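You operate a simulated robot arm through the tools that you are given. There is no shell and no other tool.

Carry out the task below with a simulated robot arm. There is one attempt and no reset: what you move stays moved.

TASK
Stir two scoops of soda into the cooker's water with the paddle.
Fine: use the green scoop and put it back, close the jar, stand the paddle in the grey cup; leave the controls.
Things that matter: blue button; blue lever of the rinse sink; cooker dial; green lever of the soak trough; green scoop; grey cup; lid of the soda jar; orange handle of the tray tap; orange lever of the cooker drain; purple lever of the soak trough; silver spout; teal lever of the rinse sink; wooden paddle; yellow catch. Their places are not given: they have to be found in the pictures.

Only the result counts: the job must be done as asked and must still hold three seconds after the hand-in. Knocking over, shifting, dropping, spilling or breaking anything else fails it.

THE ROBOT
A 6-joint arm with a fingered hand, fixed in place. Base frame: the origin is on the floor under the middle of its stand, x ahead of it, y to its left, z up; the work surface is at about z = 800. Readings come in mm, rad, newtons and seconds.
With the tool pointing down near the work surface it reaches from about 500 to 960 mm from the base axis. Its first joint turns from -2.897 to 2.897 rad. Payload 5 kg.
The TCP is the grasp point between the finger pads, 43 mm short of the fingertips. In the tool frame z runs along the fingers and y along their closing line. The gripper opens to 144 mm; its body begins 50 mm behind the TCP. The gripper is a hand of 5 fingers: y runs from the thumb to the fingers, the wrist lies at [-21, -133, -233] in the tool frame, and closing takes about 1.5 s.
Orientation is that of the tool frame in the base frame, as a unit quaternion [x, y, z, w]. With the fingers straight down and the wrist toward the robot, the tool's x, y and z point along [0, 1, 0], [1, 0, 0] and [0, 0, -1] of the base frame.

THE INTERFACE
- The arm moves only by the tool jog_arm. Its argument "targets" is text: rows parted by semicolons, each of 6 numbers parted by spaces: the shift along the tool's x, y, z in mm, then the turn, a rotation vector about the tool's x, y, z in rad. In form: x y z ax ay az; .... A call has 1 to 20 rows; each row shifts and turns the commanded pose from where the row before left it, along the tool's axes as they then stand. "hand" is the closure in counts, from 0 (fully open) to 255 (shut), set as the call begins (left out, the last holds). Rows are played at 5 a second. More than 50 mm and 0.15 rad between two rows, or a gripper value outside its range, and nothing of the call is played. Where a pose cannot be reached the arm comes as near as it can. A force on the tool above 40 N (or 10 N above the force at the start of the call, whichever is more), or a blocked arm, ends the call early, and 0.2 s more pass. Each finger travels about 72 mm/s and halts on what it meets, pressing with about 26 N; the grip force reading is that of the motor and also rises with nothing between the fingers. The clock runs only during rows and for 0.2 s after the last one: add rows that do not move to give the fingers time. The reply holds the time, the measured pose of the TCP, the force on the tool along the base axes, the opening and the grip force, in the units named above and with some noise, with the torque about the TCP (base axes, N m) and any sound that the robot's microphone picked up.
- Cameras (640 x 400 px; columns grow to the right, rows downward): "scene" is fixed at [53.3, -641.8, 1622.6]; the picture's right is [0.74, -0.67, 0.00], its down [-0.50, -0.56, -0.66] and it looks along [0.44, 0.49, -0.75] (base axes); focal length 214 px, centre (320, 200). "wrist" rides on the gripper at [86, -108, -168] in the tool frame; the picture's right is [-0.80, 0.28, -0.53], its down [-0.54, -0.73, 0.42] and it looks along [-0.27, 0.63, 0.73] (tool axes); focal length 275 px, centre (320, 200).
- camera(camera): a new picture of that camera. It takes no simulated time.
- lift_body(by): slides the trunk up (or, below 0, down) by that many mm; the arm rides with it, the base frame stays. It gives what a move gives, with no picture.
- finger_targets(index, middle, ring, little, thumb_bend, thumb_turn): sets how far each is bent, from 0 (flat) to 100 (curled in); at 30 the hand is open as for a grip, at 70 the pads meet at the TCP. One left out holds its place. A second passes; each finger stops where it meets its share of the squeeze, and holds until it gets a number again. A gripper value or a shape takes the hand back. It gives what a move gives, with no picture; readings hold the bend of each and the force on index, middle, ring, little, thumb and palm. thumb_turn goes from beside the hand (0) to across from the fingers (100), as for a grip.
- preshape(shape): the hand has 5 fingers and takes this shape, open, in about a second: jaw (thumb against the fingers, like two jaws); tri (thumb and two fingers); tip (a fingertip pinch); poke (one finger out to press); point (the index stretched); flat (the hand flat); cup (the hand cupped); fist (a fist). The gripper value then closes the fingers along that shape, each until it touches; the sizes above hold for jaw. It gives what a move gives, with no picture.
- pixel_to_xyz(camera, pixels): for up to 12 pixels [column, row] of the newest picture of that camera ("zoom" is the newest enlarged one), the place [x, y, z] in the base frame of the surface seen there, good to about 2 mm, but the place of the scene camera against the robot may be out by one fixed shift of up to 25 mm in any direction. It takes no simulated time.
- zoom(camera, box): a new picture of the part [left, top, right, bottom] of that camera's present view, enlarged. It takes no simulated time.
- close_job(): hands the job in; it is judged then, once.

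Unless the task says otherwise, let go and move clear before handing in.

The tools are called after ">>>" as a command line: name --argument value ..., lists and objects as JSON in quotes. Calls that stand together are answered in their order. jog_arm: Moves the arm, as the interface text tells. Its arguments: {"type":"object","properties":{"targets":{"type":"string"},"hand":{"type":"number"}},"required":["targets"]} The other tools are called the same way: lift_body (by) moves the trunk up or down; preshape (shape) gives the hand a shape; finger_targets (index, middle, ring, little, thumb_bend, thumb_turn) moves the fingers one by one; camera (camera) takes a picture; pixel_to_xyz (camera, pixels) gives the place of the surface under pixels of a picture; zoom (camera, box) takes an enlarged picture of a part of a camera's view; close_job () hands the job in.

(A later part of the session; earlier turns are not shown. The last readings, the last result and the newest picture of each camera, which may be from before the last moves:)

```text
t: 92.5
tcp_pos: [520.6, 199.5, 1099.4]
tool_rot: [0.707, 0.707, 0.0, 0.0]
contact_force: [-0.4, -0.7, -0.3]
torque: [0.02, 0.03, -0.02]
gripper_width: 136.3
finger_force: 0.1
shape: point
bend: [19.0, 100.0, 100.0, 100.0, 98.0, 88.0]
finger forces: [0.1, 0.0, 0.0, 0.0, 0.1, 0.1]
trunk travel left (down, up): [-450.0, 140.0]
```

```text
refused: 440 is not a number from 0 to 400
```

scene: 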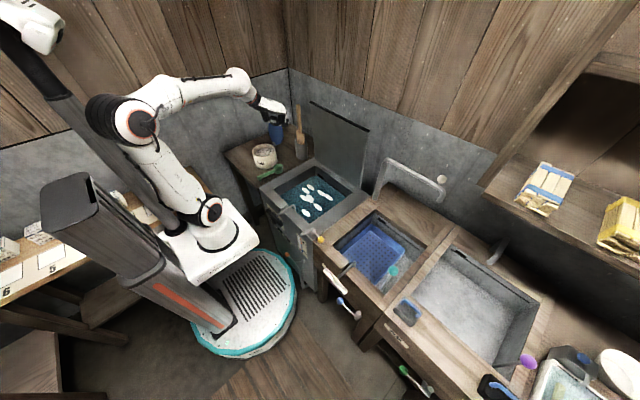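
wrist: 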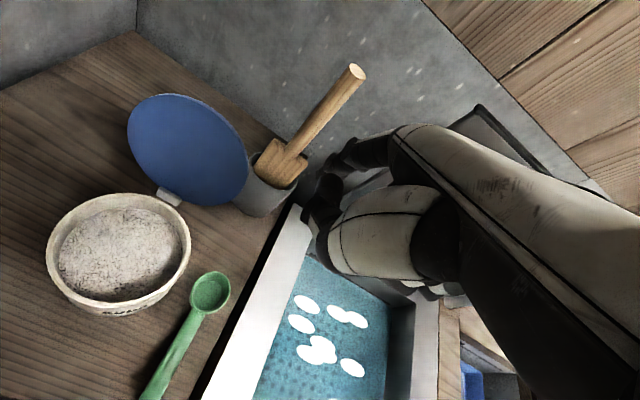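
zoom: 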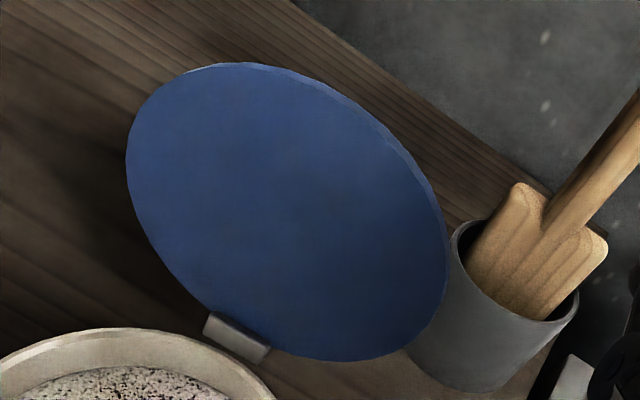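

>>> pixel_to_xyz --camera "zoom" --pixels '[[210, 68], [260, 68], [320, 90], [400, 155], [440, 240], [430, 310], [350, 357], [270, 345], [180, 285], [130, 180], [150, 100], [285, 210]]'

>>> pixel_to_xyz --camera "zoom" --pixels '[[238, 335], [215, 320], [262, 355], [270, 64], [340, 90], [425, 190], [500, 280], [460, 240], [560, 310], [540, 200], [600, 250], [520, 300]]'

```text
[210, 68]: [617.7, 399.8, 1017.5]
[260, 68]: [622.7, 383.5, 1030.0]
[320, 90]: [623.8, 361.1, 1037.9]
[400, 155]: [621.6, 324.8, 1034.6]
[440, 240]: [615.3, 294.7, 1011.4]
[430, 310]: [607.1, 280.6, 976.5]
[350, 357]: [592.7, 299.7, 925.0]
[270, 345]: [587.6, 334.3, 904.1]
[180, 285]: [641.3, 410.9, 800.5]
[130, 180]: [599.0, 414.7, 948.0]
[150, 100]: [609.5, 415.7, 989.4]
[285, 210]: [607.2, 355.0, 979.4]
```

```text
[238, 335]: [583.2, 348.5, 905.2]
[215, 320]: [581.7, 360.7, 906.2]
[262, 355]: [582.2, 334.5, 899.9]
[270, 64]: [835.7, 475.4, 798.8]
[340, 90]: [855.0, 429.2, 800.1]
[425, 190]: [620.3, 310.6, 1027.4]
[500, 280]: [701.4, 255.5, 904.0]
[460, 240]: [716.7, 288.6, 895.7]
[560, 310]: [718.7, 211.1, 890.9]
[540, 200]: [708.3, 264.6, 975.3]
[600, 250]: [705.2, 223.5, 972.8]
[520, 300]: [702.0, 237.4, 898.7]
```

The lid disc is centred near (606,348,971), radius 68, with its top at z≈1038. I'll bring the index above and behind the lid, beside the knob at y≈320, then lower it behind the lid.

>>> jog_arm --targets "25.4 16.1 0 0 0 0; 25.4 16.1 0 0 0 0; 25.4 16.1 0 0 0 0; 25.4 16.1 0 0 0 0; 0 0 0 0 0 0"

>>> camera --camera "wrist"

>>> zoom --camera "scene" --box '[230, 70, 330, 170]'

```text
t: 93.7
tcp_pos: [585.5, 301.3, 1100.4]
tool_rot: [0.706, 0.708, -0.001, 0.0]
contact_force: [-0.6, 0.3, 0.1]
torque: [-0.03, -0.01, 0.0]
gripper_width: 0.1
finger_force: 0.0
shape: point
bend: [19.0, 100.0, 100.0, 100.0, 98.0, 88.0]
finger forces: [0.0, 0.1, 0.0, 0.1, 0.1, 0.1]
trunk travel left (down, up): [-450.0, 140.0]
```

```text
taken
```

wrist: 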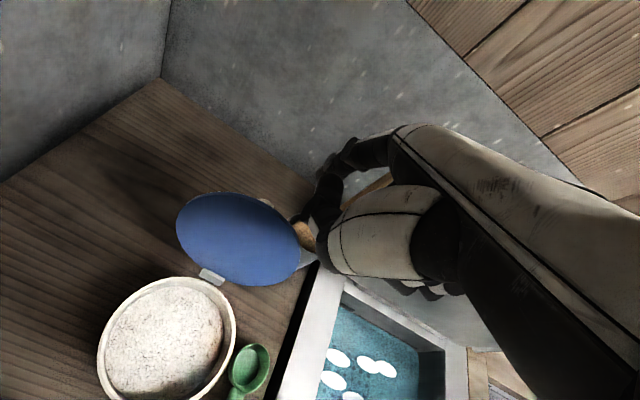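

```text
4.00 times, centred on (280, 120) of scene
```

zoom: 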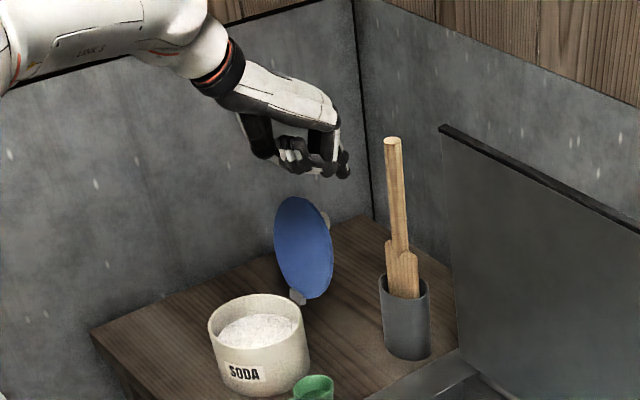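

The hand is above, with the index tip near scene-zoom (343,170). I'll check its measured position before lowering.

>>> pixel_to_xyz --camera "zoom" --pixels '[[343, 170], [345, 160], [335, 150], [325, 168], [310, 160], [290, 155], [330, 130], [270, 155]]'

>>> zoom --camera "wrist" --box '[260, 110, 440, 300]'

>>> pixel_to_xyz --camera "zoom" --pixels '[[260, 130], [275, 110], [300, 100], [230, 165], [220, 185], [215, 215], [200, 230], [185, 260], [260, 180], [240, 200], [210, 250], [330, 90]]'

```text
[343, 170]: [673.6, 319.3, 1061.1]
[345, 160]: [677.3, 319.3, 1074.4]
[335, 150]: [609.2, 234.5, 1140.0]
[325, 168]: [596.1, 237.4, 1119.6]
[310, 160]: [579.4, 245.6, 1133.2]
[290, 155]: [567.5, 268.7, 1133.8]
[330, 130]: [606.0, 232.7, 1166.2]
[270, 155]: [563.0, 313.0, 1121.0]
```

```text
2.11 times, centred on (350, 205) of wrist
```

zoom: 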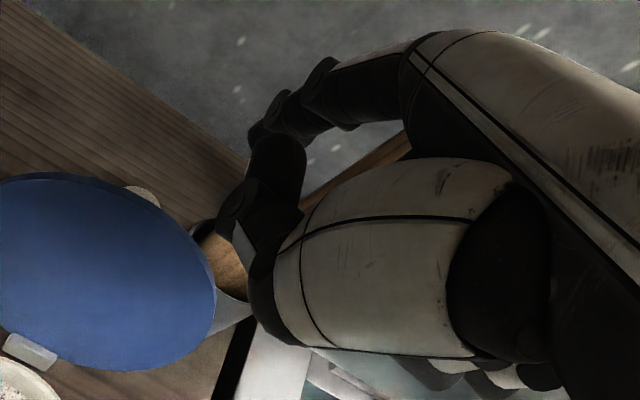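

```text
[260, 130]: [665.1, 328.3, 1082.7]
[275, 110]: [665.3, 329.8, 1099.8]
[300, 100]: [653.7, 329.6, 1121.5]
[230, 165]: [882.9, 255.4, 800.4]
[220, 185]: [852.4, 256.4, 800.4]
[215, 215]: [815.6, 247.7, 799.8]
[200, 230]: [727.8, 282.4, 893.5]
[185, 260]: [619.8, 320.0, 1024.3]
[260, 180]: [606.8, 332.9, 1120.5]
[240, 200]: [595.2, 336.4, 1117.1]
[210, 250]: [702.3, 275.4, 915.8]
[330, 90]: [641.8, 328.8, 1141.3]
```

The index tip is at about (668,321,1072), as computed. I'll lower it behind the lid.

>>> jog_arm --targets "0 0 16.5 0 0 0; 0 0 16.5 0 0 0; 0 0 16.5 0 0 0; 0 0 16.5 0 0 0; 0 0 0 0 0 0"

>>> camera --camera "wrist"

>>> zoom --camera "scene" --box '[240, 90, 320, 160]'

```text
t: 94.9
tcp_pos: [584.8, 300.9, 1033.1]
tool_rot: [0.706, 0.708, 0.0, 0.0]
contact_force: [-0.8, -0.7, 3.4]
torque: [0.08, -0.14, 0.01]
gripper_width: 0.1
finger_force: 0.1
shape: point
bend: [19.0, 100.0, 100.0, 100.0, 99.0, 88.0]
finger forces: [0.1, 0.0, 0.1, 0.0, 2.8, 0.0]
trunk travel left (down, up): [-450.0, 140.0]
```

```text
taken
```

wrist: 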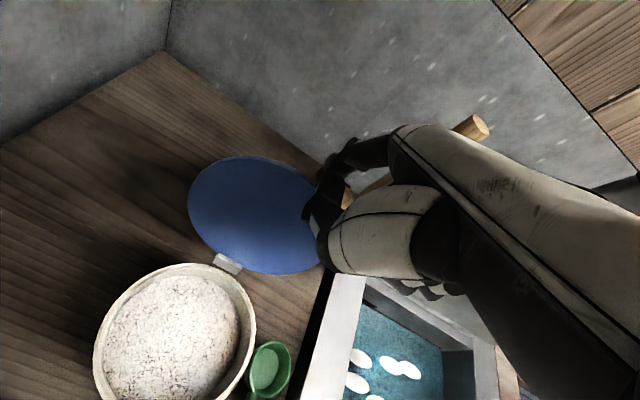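

```text
5.71 times, centred on (280, 125) of scene
```

zoom: 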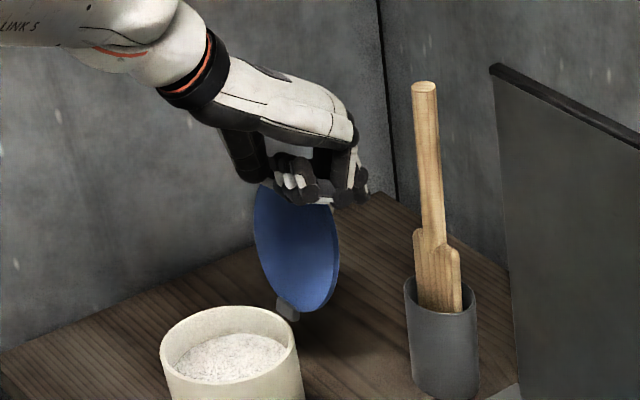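

The curled thumb just rests on the lid's top edge (2.8 N). I'll raise 10 mm, then push the lid forward with the index in small steps.

>>> jog_arm --targets "0 0 -10 0 0 0; 0 -8 0 0 0 0; 0 -8 0 0 0 0; 0 -8 0 0 0 0; 0 0 0 0 0 0"

>>> zoom --camera "scene" --box '[240, 90, 320, 160]'

>>> camera --camera "wrist"

```text
t: 96.1
tcp_pos: [559.9, 302.2, 1042.2]
tool_rot: [0.707, 0.707, 0.0, 0.001]
contact_force: [0.3, -0.2, -0.3]
torque: [-0.03, 0.01, 0.02]
gripper_width: 0.3
finger_force: 0.1
shape: point
bend: [19.0, 100.0, 100.0, 100.0, 99.0, 88.0]
finger forces: [0.1, 0.0, 0.0, 0.0, 0.0, 0.0]
trunk travel left (down, up): [-450.0, 140.0]
```

```text
5.71 times, centred on (280, 125) of scene
```

zoom: 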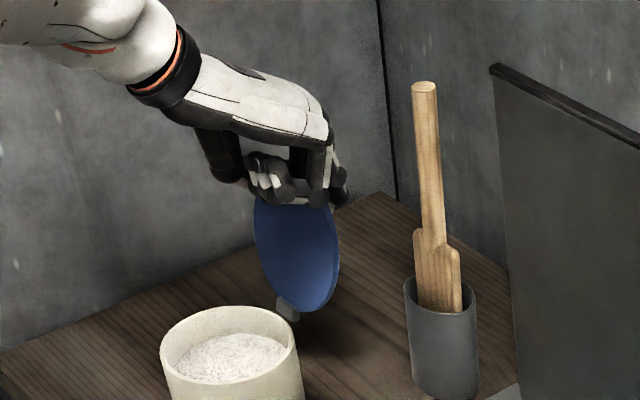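

```text
taken
```

wrist: 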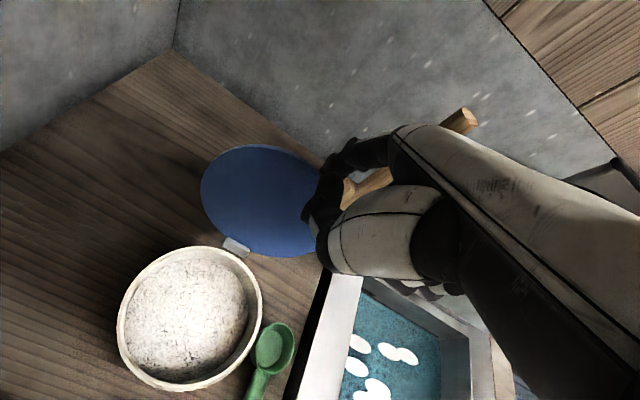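

No contact yet. I'll keep pushing forward toward the lid's upright position.

>>> jog_arm --targets "0 -8 0 0 0 0; 0 -8 0 0 0 0; 0 -8 0 0 0 0; 0 -8 0 0 0 0; 0 0 0 0 0 0"

>>> zoom --camera "scene" --box '[240, 90, 320, 160]'

>>> camera --camera "wrist"

```text
t: 97.3
tcp_pos: [528.9, 302.2, 1042.8]
tool_rot: [0.706, 0.708, 0.0, -0.001]
contact_force: [0.6, 0.2, 0.6]
torque: [0.04, -0.03, 0.01]
gripper_width: 0.0
finger_force: 0.0
shape: point
bend: [19.0, 100.0, 100.0, 100.0, 99.0, 88.0]
finger forces: [0.1, 0.1, 0.0, 0.1, 0.0, 0.0]
trunk travel left (down, up): [-450.0, 140.0]
```

```text
5.71 times, centred on (280, 125) of scene
```

zoom: 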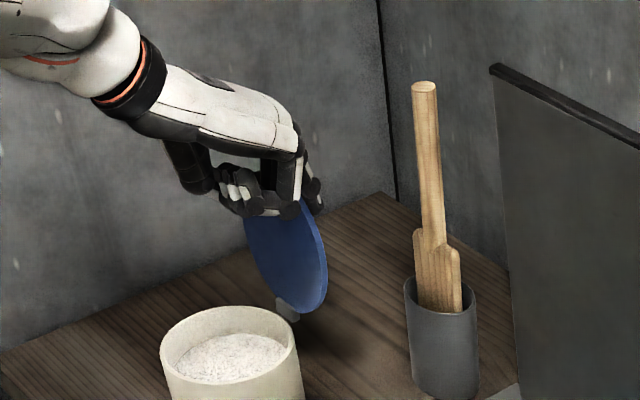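

```text
taken
```

wrist: 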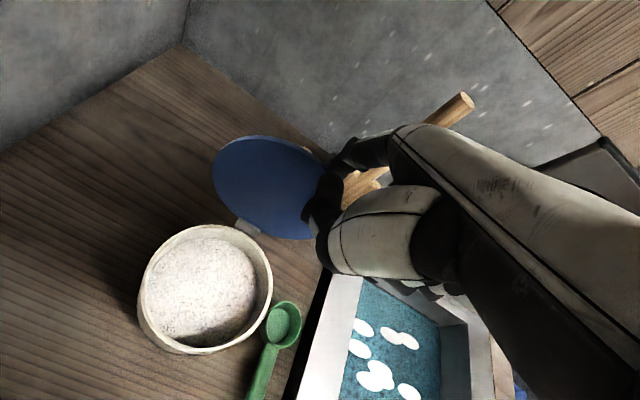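

The lid is moving with the finger and is near upright, with almost no force. I'll keep going past vertical.

>>> jog_arm --targets "0 -8 0 0 0 0; 0 -8 0 0 0 0; 0 -8 0 0 0 0; 0 -8 0 0 0 0; 0 -8 1 0 0 0; 0 0 0 0 0 0"

>>> zoom --camera "scene" --box '[240, 90, 320, 160]'

>>> camera --camera "wrist"

```text
t: 98.7
tcp_pos: [488.2, 301.9, 1041.3]
tool_rot: [0.707, 0.707, 0.0, 0.0]
contact_force: [0.1, 0.8, 0.3]
torque: [0.04, -0.01, 0.0]
gripper_width: 0.0
finger_force: 0.2
shape: point
bend: [19.0, 100.0, 100.0, 100.0, 99.0, 88.0]
finger forces: [0.0, 0.1, 0.1, 0.1, 0.0, 0.0]
trunk travel left (down, up): [-450.0, 140.0]
```

```text
5.71 times, centred on (280, 125) of scene
```

zoom: 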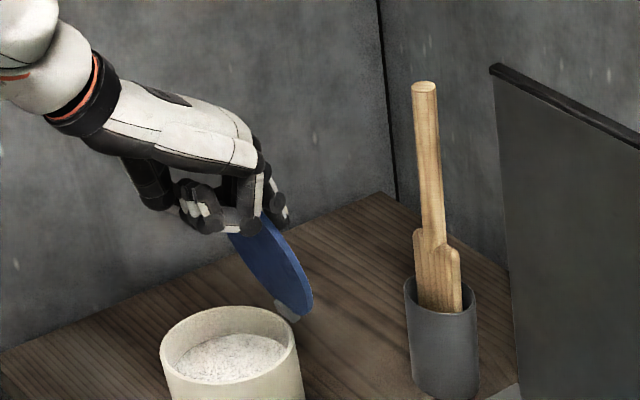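

```text
taken
```

wrist: 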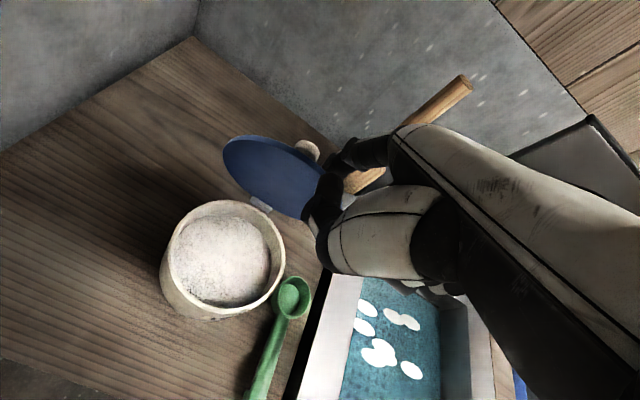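

The lid stays with the finger at about 107°, so it isn't falling freely. I'll follow its arc down.

>>> jog_arm --targets "0 -7.9 4 0 0 0; 0 -7.9 4 0 0 0; 0 -7.9 4 0 0 0; 0 -7.9 4 0 0 0; 0 -5.9 7.9 0 0 0; 0 -5.9 7.9 0 0 0; 0 -5.9 7.9 0 0 0; 0 0 0 0 0 0"

>>> zoom --camera "scene" --box '[240, 90, 320, 160]'

>>> camera --camera "wrist"

```text
t: 100.5
tcp_pos: [439.9, 301.7, 1001.4]
tool_rot: [0.707, 0.707, 0.0, 0.0]
contact_force: [1.0, -0.4, 0.1]
torque: [-0.03, -0.01, -0.02]
gripper_width: 0.0
finger_force: 0.0
shape: point
bend: [19.0, 100.0, 100.0, 100.0, 99.0, 88.0]
finger forces: [0.1, 0.0, 0.0, 0.0, 0.0, 0.0]
trunk travel left (down, up): [-450.0, 140.0]
```

```text
5.71 times, centred on (280, 125) of scene
```

zoom: 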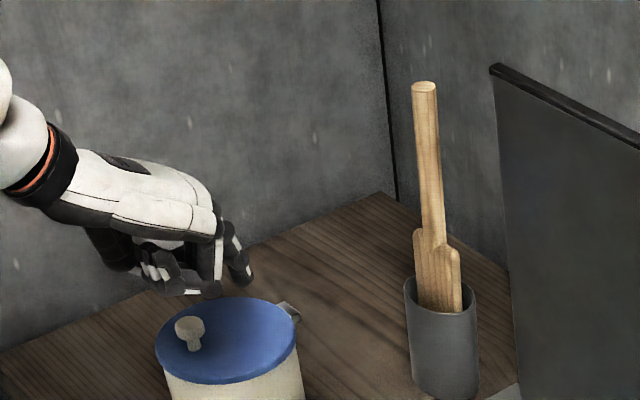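

```text
taken
```

wrist: 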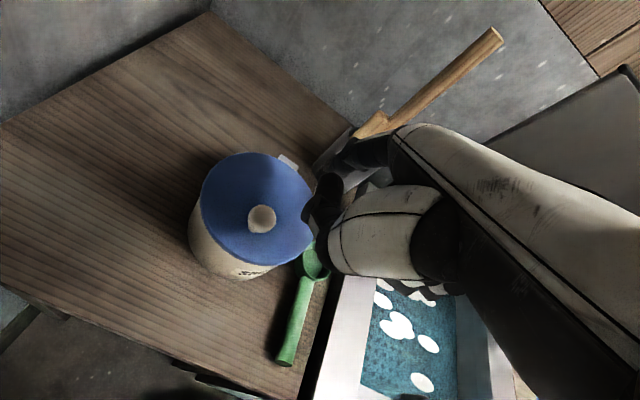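

The lid has dropped shut. I'll check that it's flat and that the jar hasn't shifted.

>>> pixel_to_xyz --camera "wrist" --pixels '[[215, 190], [240, 175], [280, 190], [230, 240], [290, 215], [262, 215], [205, 215], [248, 156], [270, 260], [298, 250], [310, 330], [287, 160]]'

>>> zoom --camera "wrist" --box '[170, 140, 350, 290]'

```text
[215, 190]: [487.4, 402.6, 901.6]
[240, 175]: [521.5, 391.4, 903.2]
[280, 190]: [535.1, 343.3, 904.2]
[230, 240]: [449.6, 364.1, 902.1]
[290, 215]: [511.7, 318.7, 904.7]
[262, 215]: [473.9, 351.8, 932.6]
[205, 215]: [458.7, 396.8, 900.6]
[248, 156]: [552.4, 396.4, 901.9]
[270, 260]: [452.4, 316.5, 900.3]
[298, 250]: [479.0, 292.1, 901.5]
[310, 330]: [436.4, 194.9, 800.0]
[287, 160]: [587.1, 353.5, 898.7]
```

```text
2.67 times, centred on (260, 215) of wrist
```

zoom: 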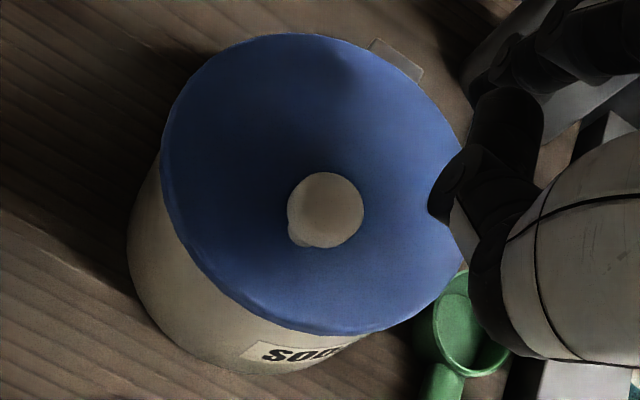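

The lid is shut flat at z≈900–904 with the knob in the middle, and the jar is in place. Next is the paddle, so I'll raise the trunk for height and lift the hand away.

>>> jog_arm --targets "0 0 -25 0 0 0; 0 0 -40 0 0 0; 0 0 -40 0 0 0; 0 0 0 0 0 0"

>>> lift_body --by 100

>>> preshape --shape "jaw"

```text
t: 101.5
tcp_pos: [438.8, 300.4, 1107.7]
tool_rot: [0.707, 0.708, 0.0, 0.0]
contact_force: [-0.7, 0.3, 1.1]
torque: [-0.02, -0.03, 0.02]
gripper_width: 0.0
finger_force: 0.0
shape: point
bend: [19.0, 100.0, 100.0, 100.0, 99.0, 88.0]
finger forces: [0.0, 0.0, 0.0, 0.0, 0.0, 0.0]
trunk travel left (down, up): [-450.0, 140.0]
```

```text
t: 102.8
tcp_pos: [438.8, 300.1, 1207.6]
tool_rot: [0.707, 0.707, 0.0, -0.001]
contact_force: [-0.1, -0.7, 0.4]
torque: [0.0, -0.02, 0.02]
gripper_width: 0.0
finger_force: 0.2
shape: point
bend: [19.0, 100.0, 100.0, 100.0, 99.0, 88.0]
finger forces: [0.1, 0.0, 0.0, 0.0, 0.0, 0.1]
trunk travel left (down, up): [-550.0, 40.0]
```

```text
t: 103.7
tcp_pos: [437.9, 301.2, 1206.9]
tool_rot: [0.707, 0.707, 0.0, 0.0]
contact_force: [0.3, -0.5, -0.6]
torque: [0.0, 0.0, -0.01]
gripper_width: 143.6
finger_force: 0.0
shape: jaw
bend: [30.0, 30.0, 30.0, 30.0, 30.0, 97.0]
finger forces: [0.0, 0.0, 0.1, 0.0, 0.0, 0.1]
trunk travel left (down, up): [-550.0, 40.0]
```

The hand is open at z≈1207. I'll move toward the paddle's top, stopping short to look.

>>> jog_arm --targets "-6.9 30 -4 0 0 0; -6.9 34 -4 0 0 0; -6.9 34 -4 0 0 0; -6.9 34 -4 0 0 0; -6.9 34 -4 0 0 0; -6.9 34 -4 0 0 0; 0 0 0 0 0 0"

>>> camera --camera "wrist"

>>> zoom --camera "scene" --box '[230, 50, 350, 170]'

```text
t: 105.3
tcp_pos: [639.1, 258.6, 1229.9]
tool_rot: [0.707, 0.708, -0.001, 0.0]
contact_force: [-0.2, -0.3, 0.1]
torque: [0.01, 0.03, -0.02]
gripper_width: 144.0
finger_force: 0.0
shape: jaw
bend: [30.0, 30.0, 30.0, 30.0, 30.0, 97.0]
finger forces: [0.1, 0.0, 0.0, 0.0, 0.1, 0.0]
trunk travel left (down, up): [-550.0, 40.0]
```

```text
taken
```

wrist: 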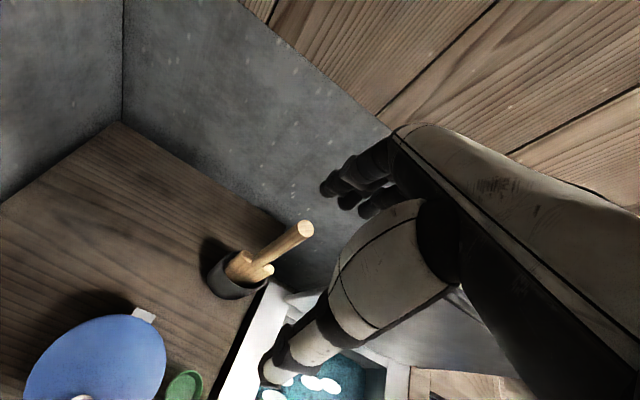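

```text
3.33 times, centred on (290, 110) of scene
```

zoom: 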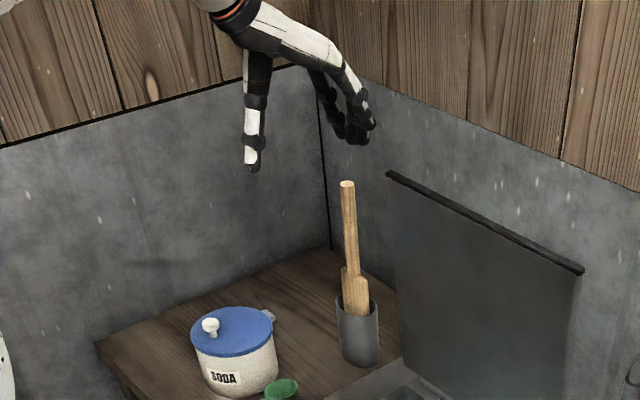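

The open hand is at the paddle's height range. I'll measure the paddle's top and handle line, and the cup's rim.

>>> zoom --camera "wrist" --box '[190, 200, 330, 310]'

>>> pixel_to_xyz --camera "zoom" --pixels '[[520, 130], [500, 120], [545, 145], [440, 195], [400, 230], [360, 265], [310, 300], [260, 290], [370, 340], [85, 335], [200, 390], [350, 380]]'

>>> zoom --camera "scene" --box '[275, 90, 325, 165]'

```text
3.64 times, centred on (260, 255) of wrist
```

zoom: 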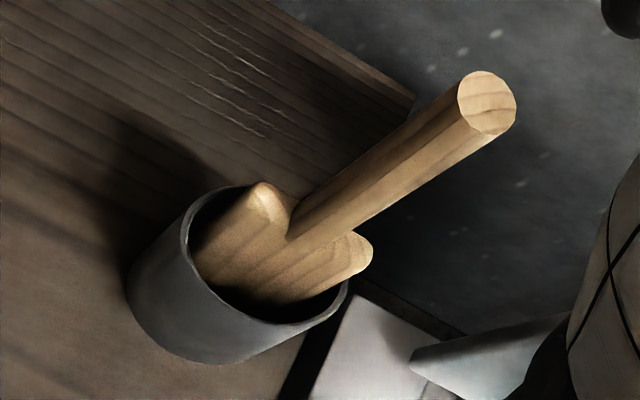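

```text
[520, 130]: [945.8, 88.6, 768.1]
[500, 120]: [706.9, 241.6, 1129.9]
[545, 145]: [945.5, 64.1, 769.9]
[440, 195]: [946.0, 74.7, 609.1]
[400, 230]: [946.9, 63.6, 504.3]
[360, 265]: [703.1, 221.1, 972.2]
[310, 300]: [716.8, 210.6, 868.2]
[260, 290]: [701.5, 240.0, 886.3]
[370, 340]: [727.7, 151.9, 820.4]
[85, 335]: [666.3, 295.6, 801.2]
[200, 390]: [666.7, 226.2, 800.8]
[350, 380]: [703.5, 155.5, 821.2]
```

```text
5.33 times, centred on (300, 128) of scene
```

zoom: 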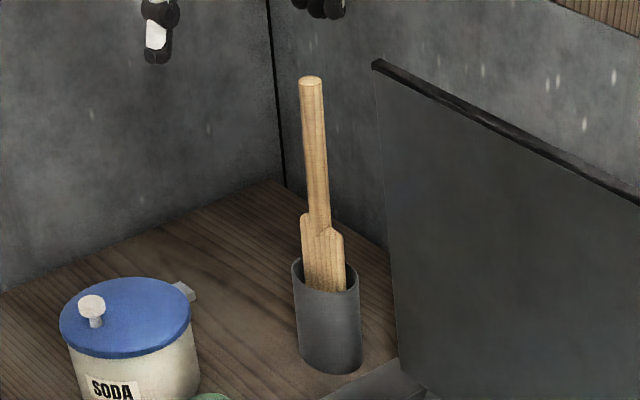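

I'll take exact points on the handle's top face and sides.

>>> zoom --camera "wrist" --box '[190, 200, 330, 310]'

>>> pixel_to_xyz --camera "zoom" --pixels '[[488, 103], [464, 105], [511, 100], [485, 76], [490, 130], [430, 150], [380, 180], [330, 215], [265, 195], [365, 250], [210, 240], [300, 200]]'

>>> pixel_to_xyz --camera "zoom" --pixels '[[185, 235], [195, 275], [230, 308], [280, 325], [325, 308], [345, 285], [215, 195], [250, 187], [130, 295], [250, 350], [240, 270], [330, 270]]'

```text
3.64 times, centred on (260, 255) of wrist
```

zoom: 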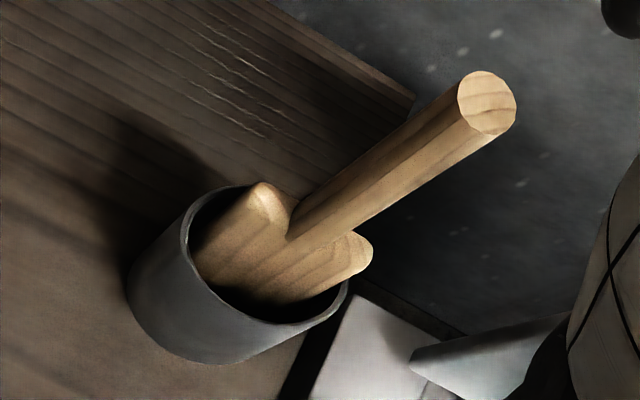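

```text
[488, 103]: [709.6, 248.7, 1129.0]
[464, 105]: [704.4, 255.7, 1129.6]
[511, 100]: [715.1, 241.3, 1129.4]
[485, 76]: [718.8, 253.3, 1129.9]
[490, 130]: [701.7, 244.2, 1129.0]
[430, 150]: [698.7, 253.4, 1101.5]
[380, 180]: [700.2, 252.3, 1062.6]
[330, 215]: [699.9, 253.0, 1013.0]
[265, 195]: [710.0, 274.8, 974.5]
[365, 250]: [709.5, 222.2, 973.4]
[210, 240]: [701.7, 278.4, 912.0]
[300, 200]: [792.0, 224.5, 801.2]
```

```text
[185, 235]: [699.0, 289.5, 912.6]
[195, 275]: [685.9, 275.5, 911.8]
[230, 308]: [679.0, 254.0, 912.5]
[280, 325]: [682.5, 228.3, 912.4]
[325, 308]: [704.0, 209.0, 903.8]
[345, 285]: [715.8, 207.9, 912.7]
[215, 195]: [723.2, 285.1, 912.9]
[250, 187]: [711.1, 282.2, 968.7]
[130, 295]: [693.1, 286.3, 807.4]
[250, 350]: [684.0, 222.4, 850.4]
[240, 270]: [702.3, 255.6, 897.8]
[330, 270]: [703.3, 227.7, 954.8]
```

The handle top is centred at (709.6,248.7,1129), about 20 mm thick and vertical. The blade is about 58 mm wide along y, and the cup rim is at z≈912. I'll move directly above it and come down around the handle.

>>> jog_arm --targets "-4.5 23.5 0 0 0 0; -4.5 23.5 0 0 0 0; -4.6 23.5 0 0 0 0; 0 0 0 0 0 0"

>>> camera --camera "wrist"

>>> zoom --camera "scene" --box '[250, 40, 350, 140]'

```text
t: 106.3
tcp_pos: [709.0, 244.7, 1231.2]
tool_rot: [0.706, 0.708, 0.0, 0.0]
contact_force: [0.0, 0.0, -0.7]
torque: [0.03, -0.01, 0.02]
gripper_width: 144.1
finger_force: 0.0
shape: jaw
bend: [30.0, 30.0, 30.0, 30.0, 30.0, 97.0]
finger forces: [0.0, 0.0, 0.1, 0.1, 0.0, 0.0]
trunk travel left (down, up): [-550.0, 40.0]
```

```text
taken
```

wrist: 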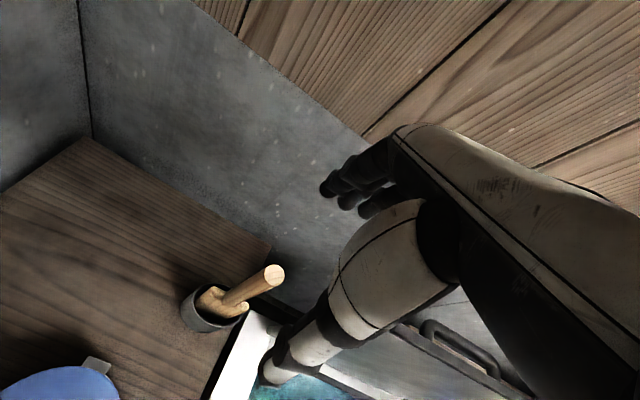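

```text
4.00 times, centred on (300, 90) of scene
```

zoom: 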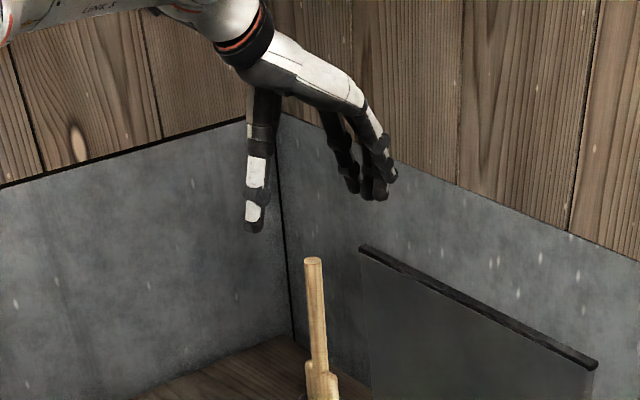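

The hand is centred over the handle, with the cooker lid's edge about 35 mm away from the little finger. I'll go down in two stages.

>>> jog_arm --targets "0 0 23 0 0 0; 0 0 23 0 0 0; 0 0 23 0 0 0; 0 0 0 0 0 0"

>>> camera --camera "wrist"

>>> zoom --camera "scene" --box '[250, 50, 350, 150]'

```text
t: 107.3
tcp_pos: [709.2, 247.1, 1163.0]
tool_rot: [0.706, 0.708, 0.0, -0.001]
contact_force: [0.1, 0.8, -0.1]
torque: [0.0, -0.01, -0.04]
gripper_width: 143.8
finger_force: 0.0
shape: jaw
bend: [30.0, 30.0, 30.0, 30.0, 30.0, 97.0]
finger forces: [0.1, 0.0, 0.1, 0.0, 0.1, 0.0]
trunk travel left (down, up): [-550.0, 40.0]
```

```text
taken
```

wrist: 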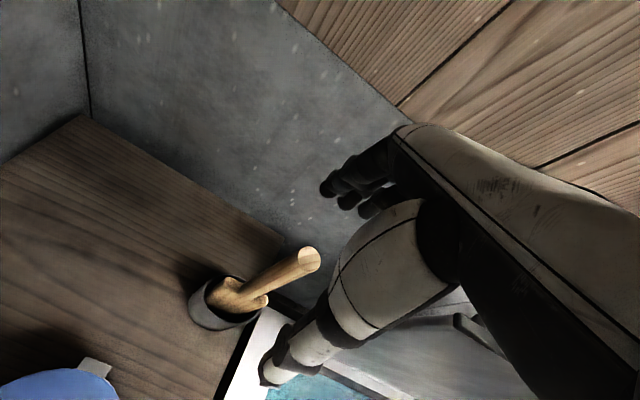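

```text
4.00 times, centred on (300, 100) of scene
```

zoom: 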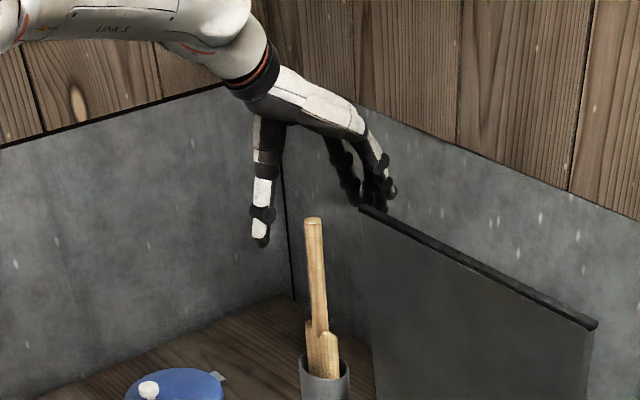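

The paddle top is centred between thumb and fingers, with clear space beside the cooker lid. I'll finish the descent.

>>> jog_arm --targets "-2 0 18 0 0 0; 0 0 18 0 0 0; 0 0 18 0 0 0; 0 0 16 0 0 0; 0 0 0 0 0 0"

>>> finger_targets --index 58 --middle 58 --ring 45 --little 45 --thumb_bend 58 --thumb_turn 100

>>> camera --camera "wrist"

>>> zoom --camera "scene" --box '[260, 70, 340, 150]'

```text
t: 108.5
tcp_pos: [709.3, 244.0, 1092.7]
tool_rot: [0.706, 0.708, 0.0, 0.0]
contact_force: [0.5, -0.3, -0.6]
torque: [0.03, -0.01, -0.01]
gripper_width: 144.0
finger_force: 0.0
shape: jaw
bend: [30.0, 30.0, 30.0, 30.0, 30.0, 97.0]
finger forces: [0.0, 0.1, 0.0, 0.1, 0.0, 0.1]
trunk travel left (down, up): [-550.0, 40.0]
```

```text
t: 109.5
tcp_pos: [709.6, 243.9, 1093.0]
tool_rot: [0.706, 0.708, 0.001, -0.001]
contact_force: [0.0, 0.5, -0.3]
torque: [-0.04, -0.01, -0.02]
gripper_width: 53.9
finger_force: 0.0
shape: fingers
bend: [57.0, 57.0, 45.0, 45.0, 57.0, 100.0]
finger forces: [0.1, 0.0, 0.0, 0.0, 0.0, 0.0]
trunk travel left (down, up): [-550.0, 40.0]
```

```text
taken
```

wrist: 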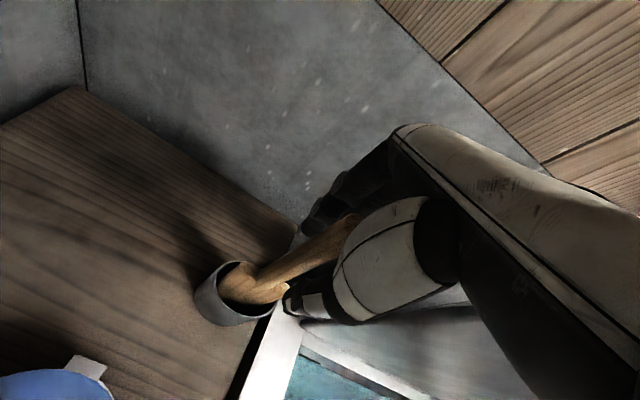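

```text
5.00 times, centred on (300, 110) of scene
```

zoom: 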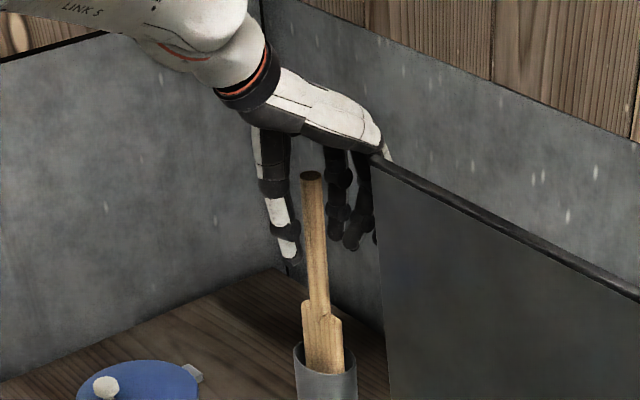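

The handle stands between thumb and fingers with no contact. I'll close gently in steps.

>>> finger_targets --index 65 --middle 65 --thumb_bend 65

>>> finger_targets --index 68 --middle 68 --thumb_bend 70

>>> camera --camera "wrist"

>>> zoom --camera "scene" --box '[260, 70, 340, 150]'

```text
t: 110.5
tcp_pos: [708.6, 245.1, 1092.0]
tool_rot: [0.706, 0.708, -0.001, 0.001]
contact_force: [-0.1, 0.1, -0.1]
torque: [-0.01, 0.03, -0.01]
gripper_width: 27.4
finger_force: 0.6
shape: fingers
bend: [64.0, 65.0, 45.0, 45.0, 64.0, 100.0]
finger forces: [0.8, 0.0, 0.0, 0.0, 0.8, 0.1]
trunk travel left (down, up): [-550.0, 40.0]
```

```text
t: 111.5
tcp_pos: [709.1, 244.6, 1092.1]
tool_rot: [0.706, 0.708, 0.0, 0.0]
contact_force: [-0.8, -0.1, 0.2]
torque: [0.02, -0.01, -0.03]
gripper_width: 24.8
finger_force: 4.8
shape: fingers
bend: [65.0, 68.0, 45.0, 45.0, 66.0, 100.0]
finger forces: [4.9, 0.1, 0.0, 0.0, 4.9, 0.1]
trunk travel left (down, up): [-550.0, 40.0]
```

```text
taken
```

wrist: 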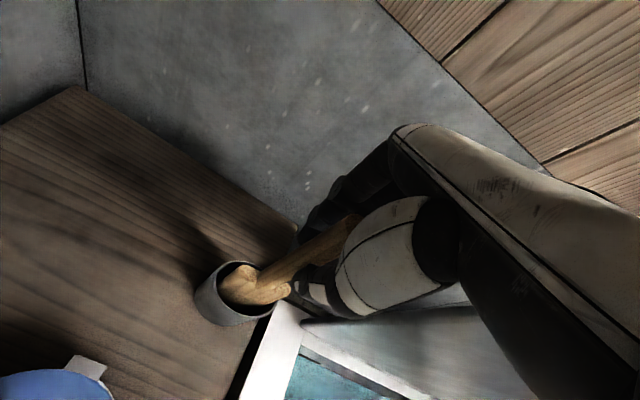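

```text
5.00 times, centred on (300, 110) of scene
```

zoom: 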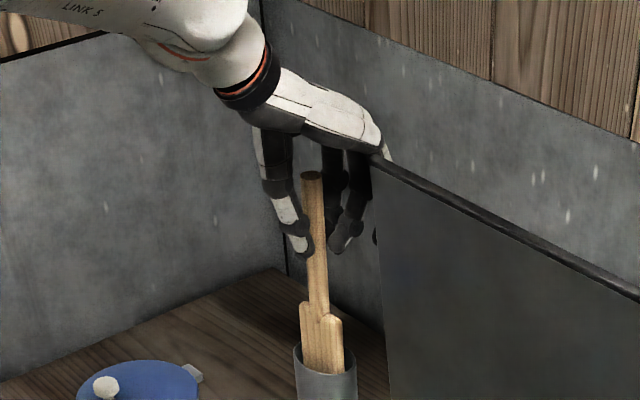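

Only index and thumb touch (4.9 N each), and the handle is off-centre between them. I'll loosen, shift the hand 7 mm so the handle sits squarely between index and thumb, and regrip.

>>> finger_targets --index 61 --middle 61 --thumb_bend 61

>>> jog_arm --targets "-3.5 0 0 0 0 0; -3.5 0 0 0 0 0; 0 0 0 0 0 0"

>>> finger_targets --index 66 --middle 66 --thumb_bend 72

>>> zoom --camera "scene" --box '[260, 70, 340, 150]'

>>> zoom --camera "wrist" --box '[180, 180, 400, 350]'

```text
t: 112.5
tcp_pos: [708.2, 243.7, 1092.3]
tool_rot: [0.707, 0.708, 0.0, 0.0]
contact_force: [-0.3, -0.5, -0.2]
torque: [0.03, -0.04, 0.03]
gripper_width: 38.2
finger_force: 0.0
shape: fingers
bend: [61.0, 61.0, 45.0, 45.0, 61.0, 100.0]
finger forces: [0.0, 0.0, 0.0, 0.0, 0.0, 0.1]
trunk travel left (down, up): [-550.0, 40.0]
```

```text
t: 113.3
tcp_pos: [708.6, 237.4, 1092.5]
tool_rot: [0.706, 0.708, 0.0, 0.001]
contact_force: [0.2, -0.2, -0.5]
torque: [-0.03, -0.01, -0.02]
gripper_width: 38.7
finger_force: 0.0
shape: fingers
bend: [61.0, 61.0, 45.0, 45.0, 61.0, 100.0]
finger forces: [0.1, 0.1, 0.0, 0.0, 0.0, 0.0]
trunk travel left (down, up): [-550.0, 40.0]
```

```text
t: 114.3
tcp_pos: [709.7, 237.2, 1093.0]
tool_rot: [0.706, 0.708, 0.0, 0.0]
contact_force: [0.5, -0.7, 0.4]
torque: [0.05, -0.06, 0.0]
gripper_width: 21.4
finger_force: 3.4
shape: fingers
bend: [64.0, 66.0, 45.0, 45.0, 69.0, 100.0]
finger forces: [4.1, 0.0, 0.0, 0.0, 3.8, 0.0]
trunk travel left (down, up): [-550.0, 40.0]
```

```text
5.00 times, centred on (300, 110) of scene
```

zoom: 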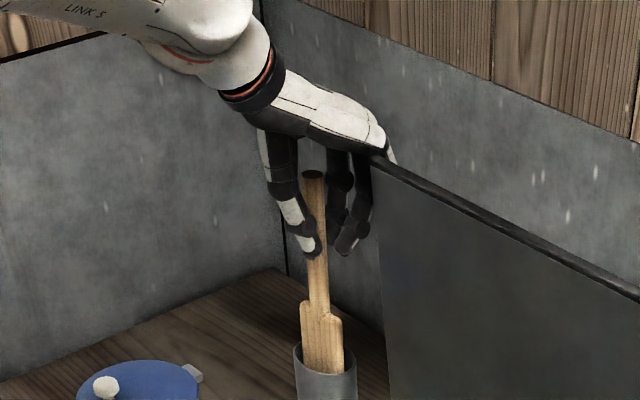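

```text
2.35 times, centred on (290, 265) of wrist
```

zoom: 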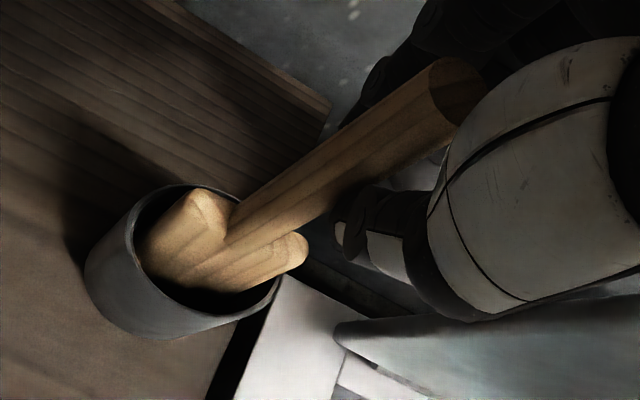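

The hold is now square: index 4.1, thumb 3.8 N. I'll tighten further.

>>> finger_targets --index 68 --middle 68 --thumb_bend 77

>>> zoom --camera "wrist" --box '[180, 180, 400, 350]'

>>> zoom --camera "scene" --box '[260, 70, 340, 150]'

```text
t: 115.3
tcp_pos: [709.5, 236.5, 1092.6]
tool_rot: [0.706, 0.708, 0.0, 0.0]
contact_force: [0.3, -0.9, 0.3]
torque: [0.02, 0.03, 0.0]
gripper_width: 2.9
finger_force: 0.0
shape: fingers
bend: [66.0, 68.0, 45.0, 45.0, 76.0, 100.0]
finger forces: [0.0, 0.0, 0.1, 0.1, 0.0, 0.0]
trunk travel left (down, up): [-550.0, 40.0]
```

```text
2.35 times, centred on (290, 265) of wrist
```

zoom: 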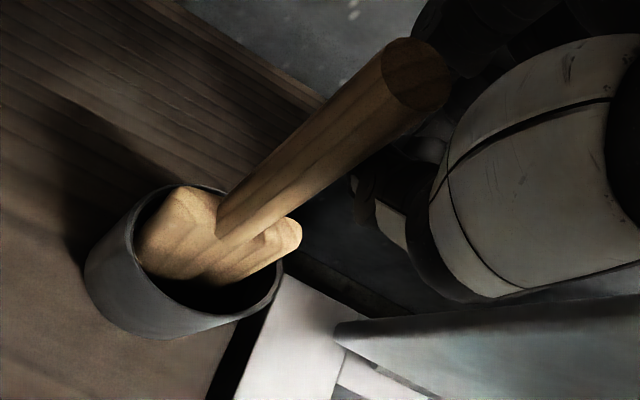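

```text
5.00 times, centred on (300, 110) of scene
```

zoom: 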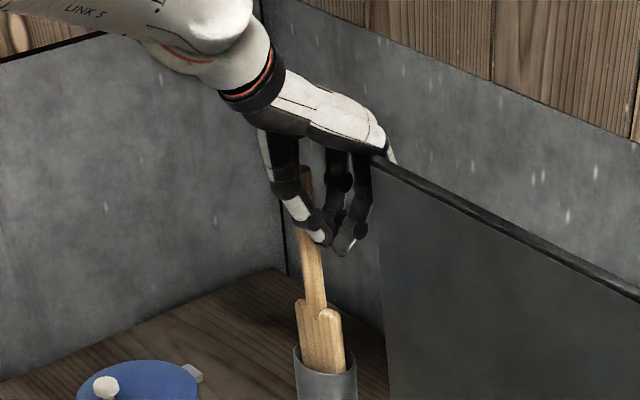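

The handle popped out on the index's outer side, so the true pad centre lies nearer tool x≈+4. I'll open and see how the paddle now stands.

>>> finger_targets --index 50 --middle 50 --ring 45 --little 45 --thumb_bend 50

>>> zoom --camera "wrist" --box '[180, 160, 400, 350]'

>>> pixel_to_xyz --camera "zoom" --pixels '[[440, 90], [410, 60], [400, 100], [350, 150], [300, 200], [250, 250], [200, 220], [290, 270], [420, 80], [380, 130]]'

>>> zoom --camera "scene" --box '[260, 70, 340, 150]'

```text
t: 116.3
tcp_pos: [707.0, 237.5, 1091.7]
tool_rot: [0.706, 0.708, 0.0, -0.001]
contact_force: [0.0, -0.5, -0.2]
torque: [-0.02, 0.04, -0.02]
gripper_width: 77.8
finger_force: 0.0
shape: fingers
bend: [50.0, 50.0, 45.0, 45.0, 50.0, 100.0]
finger forces: [0.0, 0.1, 0.1, 0.0, 0.0, 0.0]
trunk travel left (down, up): [-550.0, 40.0]
```

```text
2.11 times, centred on (290, 255) of wrist
```

zoom: 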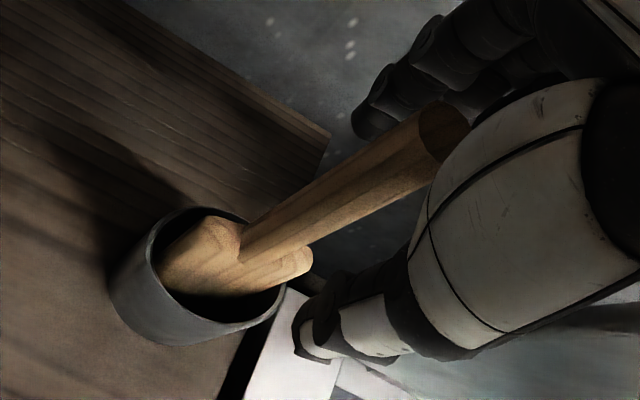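

```text
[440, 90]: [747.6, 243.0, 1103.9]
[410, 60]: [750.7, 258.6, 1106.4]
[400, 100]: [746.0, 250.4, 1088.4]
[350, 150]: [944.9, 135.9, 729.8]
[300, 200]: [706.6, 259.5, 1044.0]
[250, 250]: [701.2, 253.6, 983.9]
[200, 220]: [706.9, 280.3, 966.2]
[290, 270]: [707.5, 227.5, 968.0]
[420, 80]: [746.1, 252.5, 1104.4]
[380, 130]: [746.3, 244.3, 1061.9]
```

```text
5.00 times, centred on (300, 110) of scene
```

zoom: 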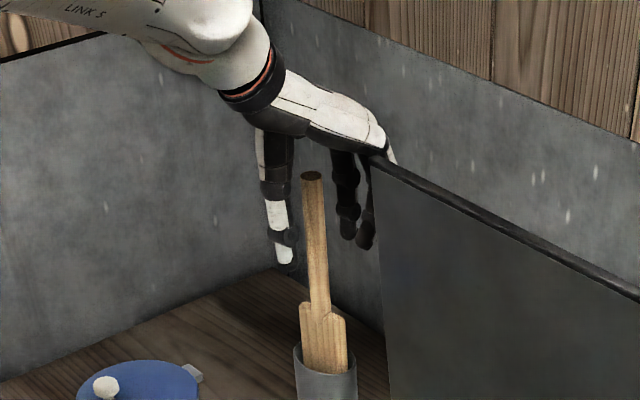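

The paddle fell back nearly upright. I'll measure the handle again.

>>> zoom --camera "wrist" --box '[180, 160, 400, 350]'

>>> pixel_to_xyz --camera "zoom" --pixels '[[440, 130], [425, 120], [455, 115], [430, 150], [400, 150], [360, 175], [320, 200], [280, 225], [390, 170], [330, 225], [275, 250], [212, 225]]'

```text
2.11 times, centred on (290, 255) of wrist
```

zoom: 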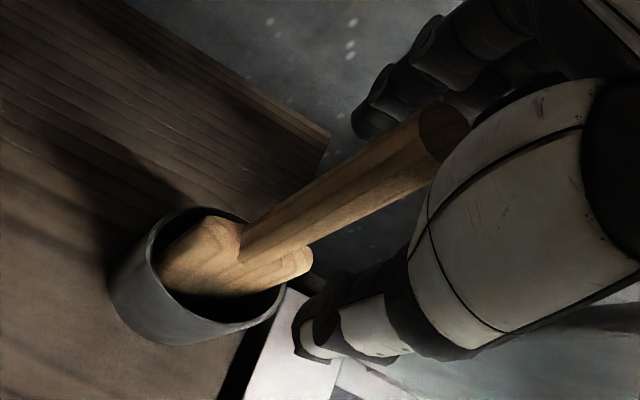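

```text
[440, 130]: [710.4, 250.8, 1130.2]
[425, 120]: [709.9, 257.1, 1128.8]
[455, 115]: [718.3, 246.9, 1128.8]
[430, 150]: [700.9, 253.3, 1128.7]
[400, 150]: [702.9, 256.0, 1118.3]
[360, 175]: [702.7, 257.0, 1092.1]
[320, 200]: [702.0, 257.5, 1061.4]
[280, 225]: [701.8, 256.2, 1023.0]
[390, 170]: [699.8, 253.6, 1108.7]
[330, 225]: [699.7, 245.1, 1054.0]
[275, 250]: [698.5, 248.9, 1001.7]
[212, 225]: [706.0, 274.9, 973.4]
```

The handle is upright at (710,250). I'll centre it at tool x≈+2, between index and middle, so it can't slip past either, and close again in steps.

>>> jog_arm --targets "3.5 1 0 0 0 0; 3.5 1 0 0 0 0; 3.5 0 0 0 0 0; 0 0 0 0 0 0"

>>> finger_targets --index 64 --middle 64 --thumb_bend 64

>>> finger_targets --index 68 --middle 70 --thumb_bend 68

>>> zoom --camera "wrist" --box '[180, 160, 400, 350]'

>>> zoom --camera "scene" --box '[260, 70, 340, 150]'

```text
t: 117.3
tcp_pos: [712.2, 247.3, 1093.0]
tool_rot: [0.706, 0.708, 0.0, 0.0]
contact_force: [-0.3, 0.4, 0.1]
torque: [0.0, 0.01, -0.01]
gripper_width: 77.4
finger_force: 0.1
shape: fingers
bend: [50.0, 50.0, 45.0, 45.0, 50.0, 100.0]
finger forces: [0.0, 0.1, 0.0, 0.0, 0.0, 0.0]
trunk travel left (down, up): [-550.0, 40.0]
```

```text
t: 118.3
tcp_pos: [711.0, 246.4, 1092.8]
tool_rot: [0.706, 0.708, 0.0, 0.0]
contact_force: [-0.3, 0.1, -0.6]
torque: [0.03, 0.0, -0.04]
gripper_width: 28.8
finger_force: 0.1
shape: fingers
bend: [64.0, 64.0, 45.0, 45.0, 64.0, 100.0]
finger forces: [0.0, 0.0, 0.1, 0.0, 0.1, 0.0]
trunk travel left (down, up): [-550.0, 40.0]
```

```text
t: 119.3
tcp_pos: [710.9, 248.1, 1092.1]
tool_rot: [0.706, 0.708, -0.001, -0.001]
contact_force: [0.0, -0.4, 0.7]
torque: [-0.02, -0.03, 0.0]
gripper_width: 25.1
finger_force: 4.1
shape: fingers
bend: [65.0, 70.0, 45.0, 45.0, 65.0, 100.0]
finger forces: [3.3, 0.6, 0.0, 0.1, 3.9, 0.0]
trunk travel left (down, up): [-550.0, 40.0]
```

```text
2.11 times, centred on (290, 255) of wrist
```

zoom: 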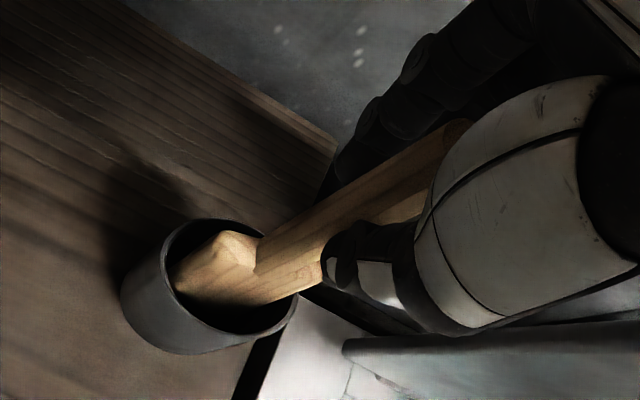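

```text
5.00 times, centred on (300, 110) of scene
```

zoom: 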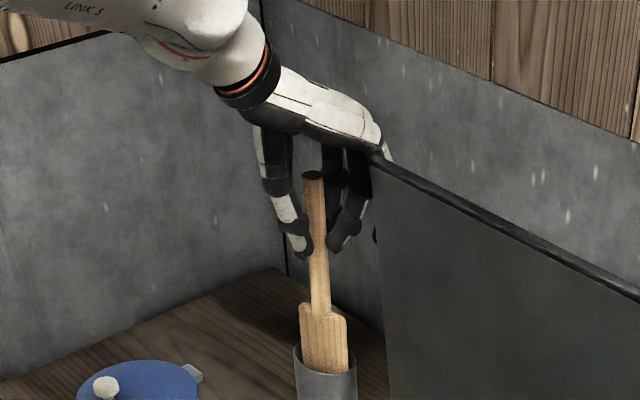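

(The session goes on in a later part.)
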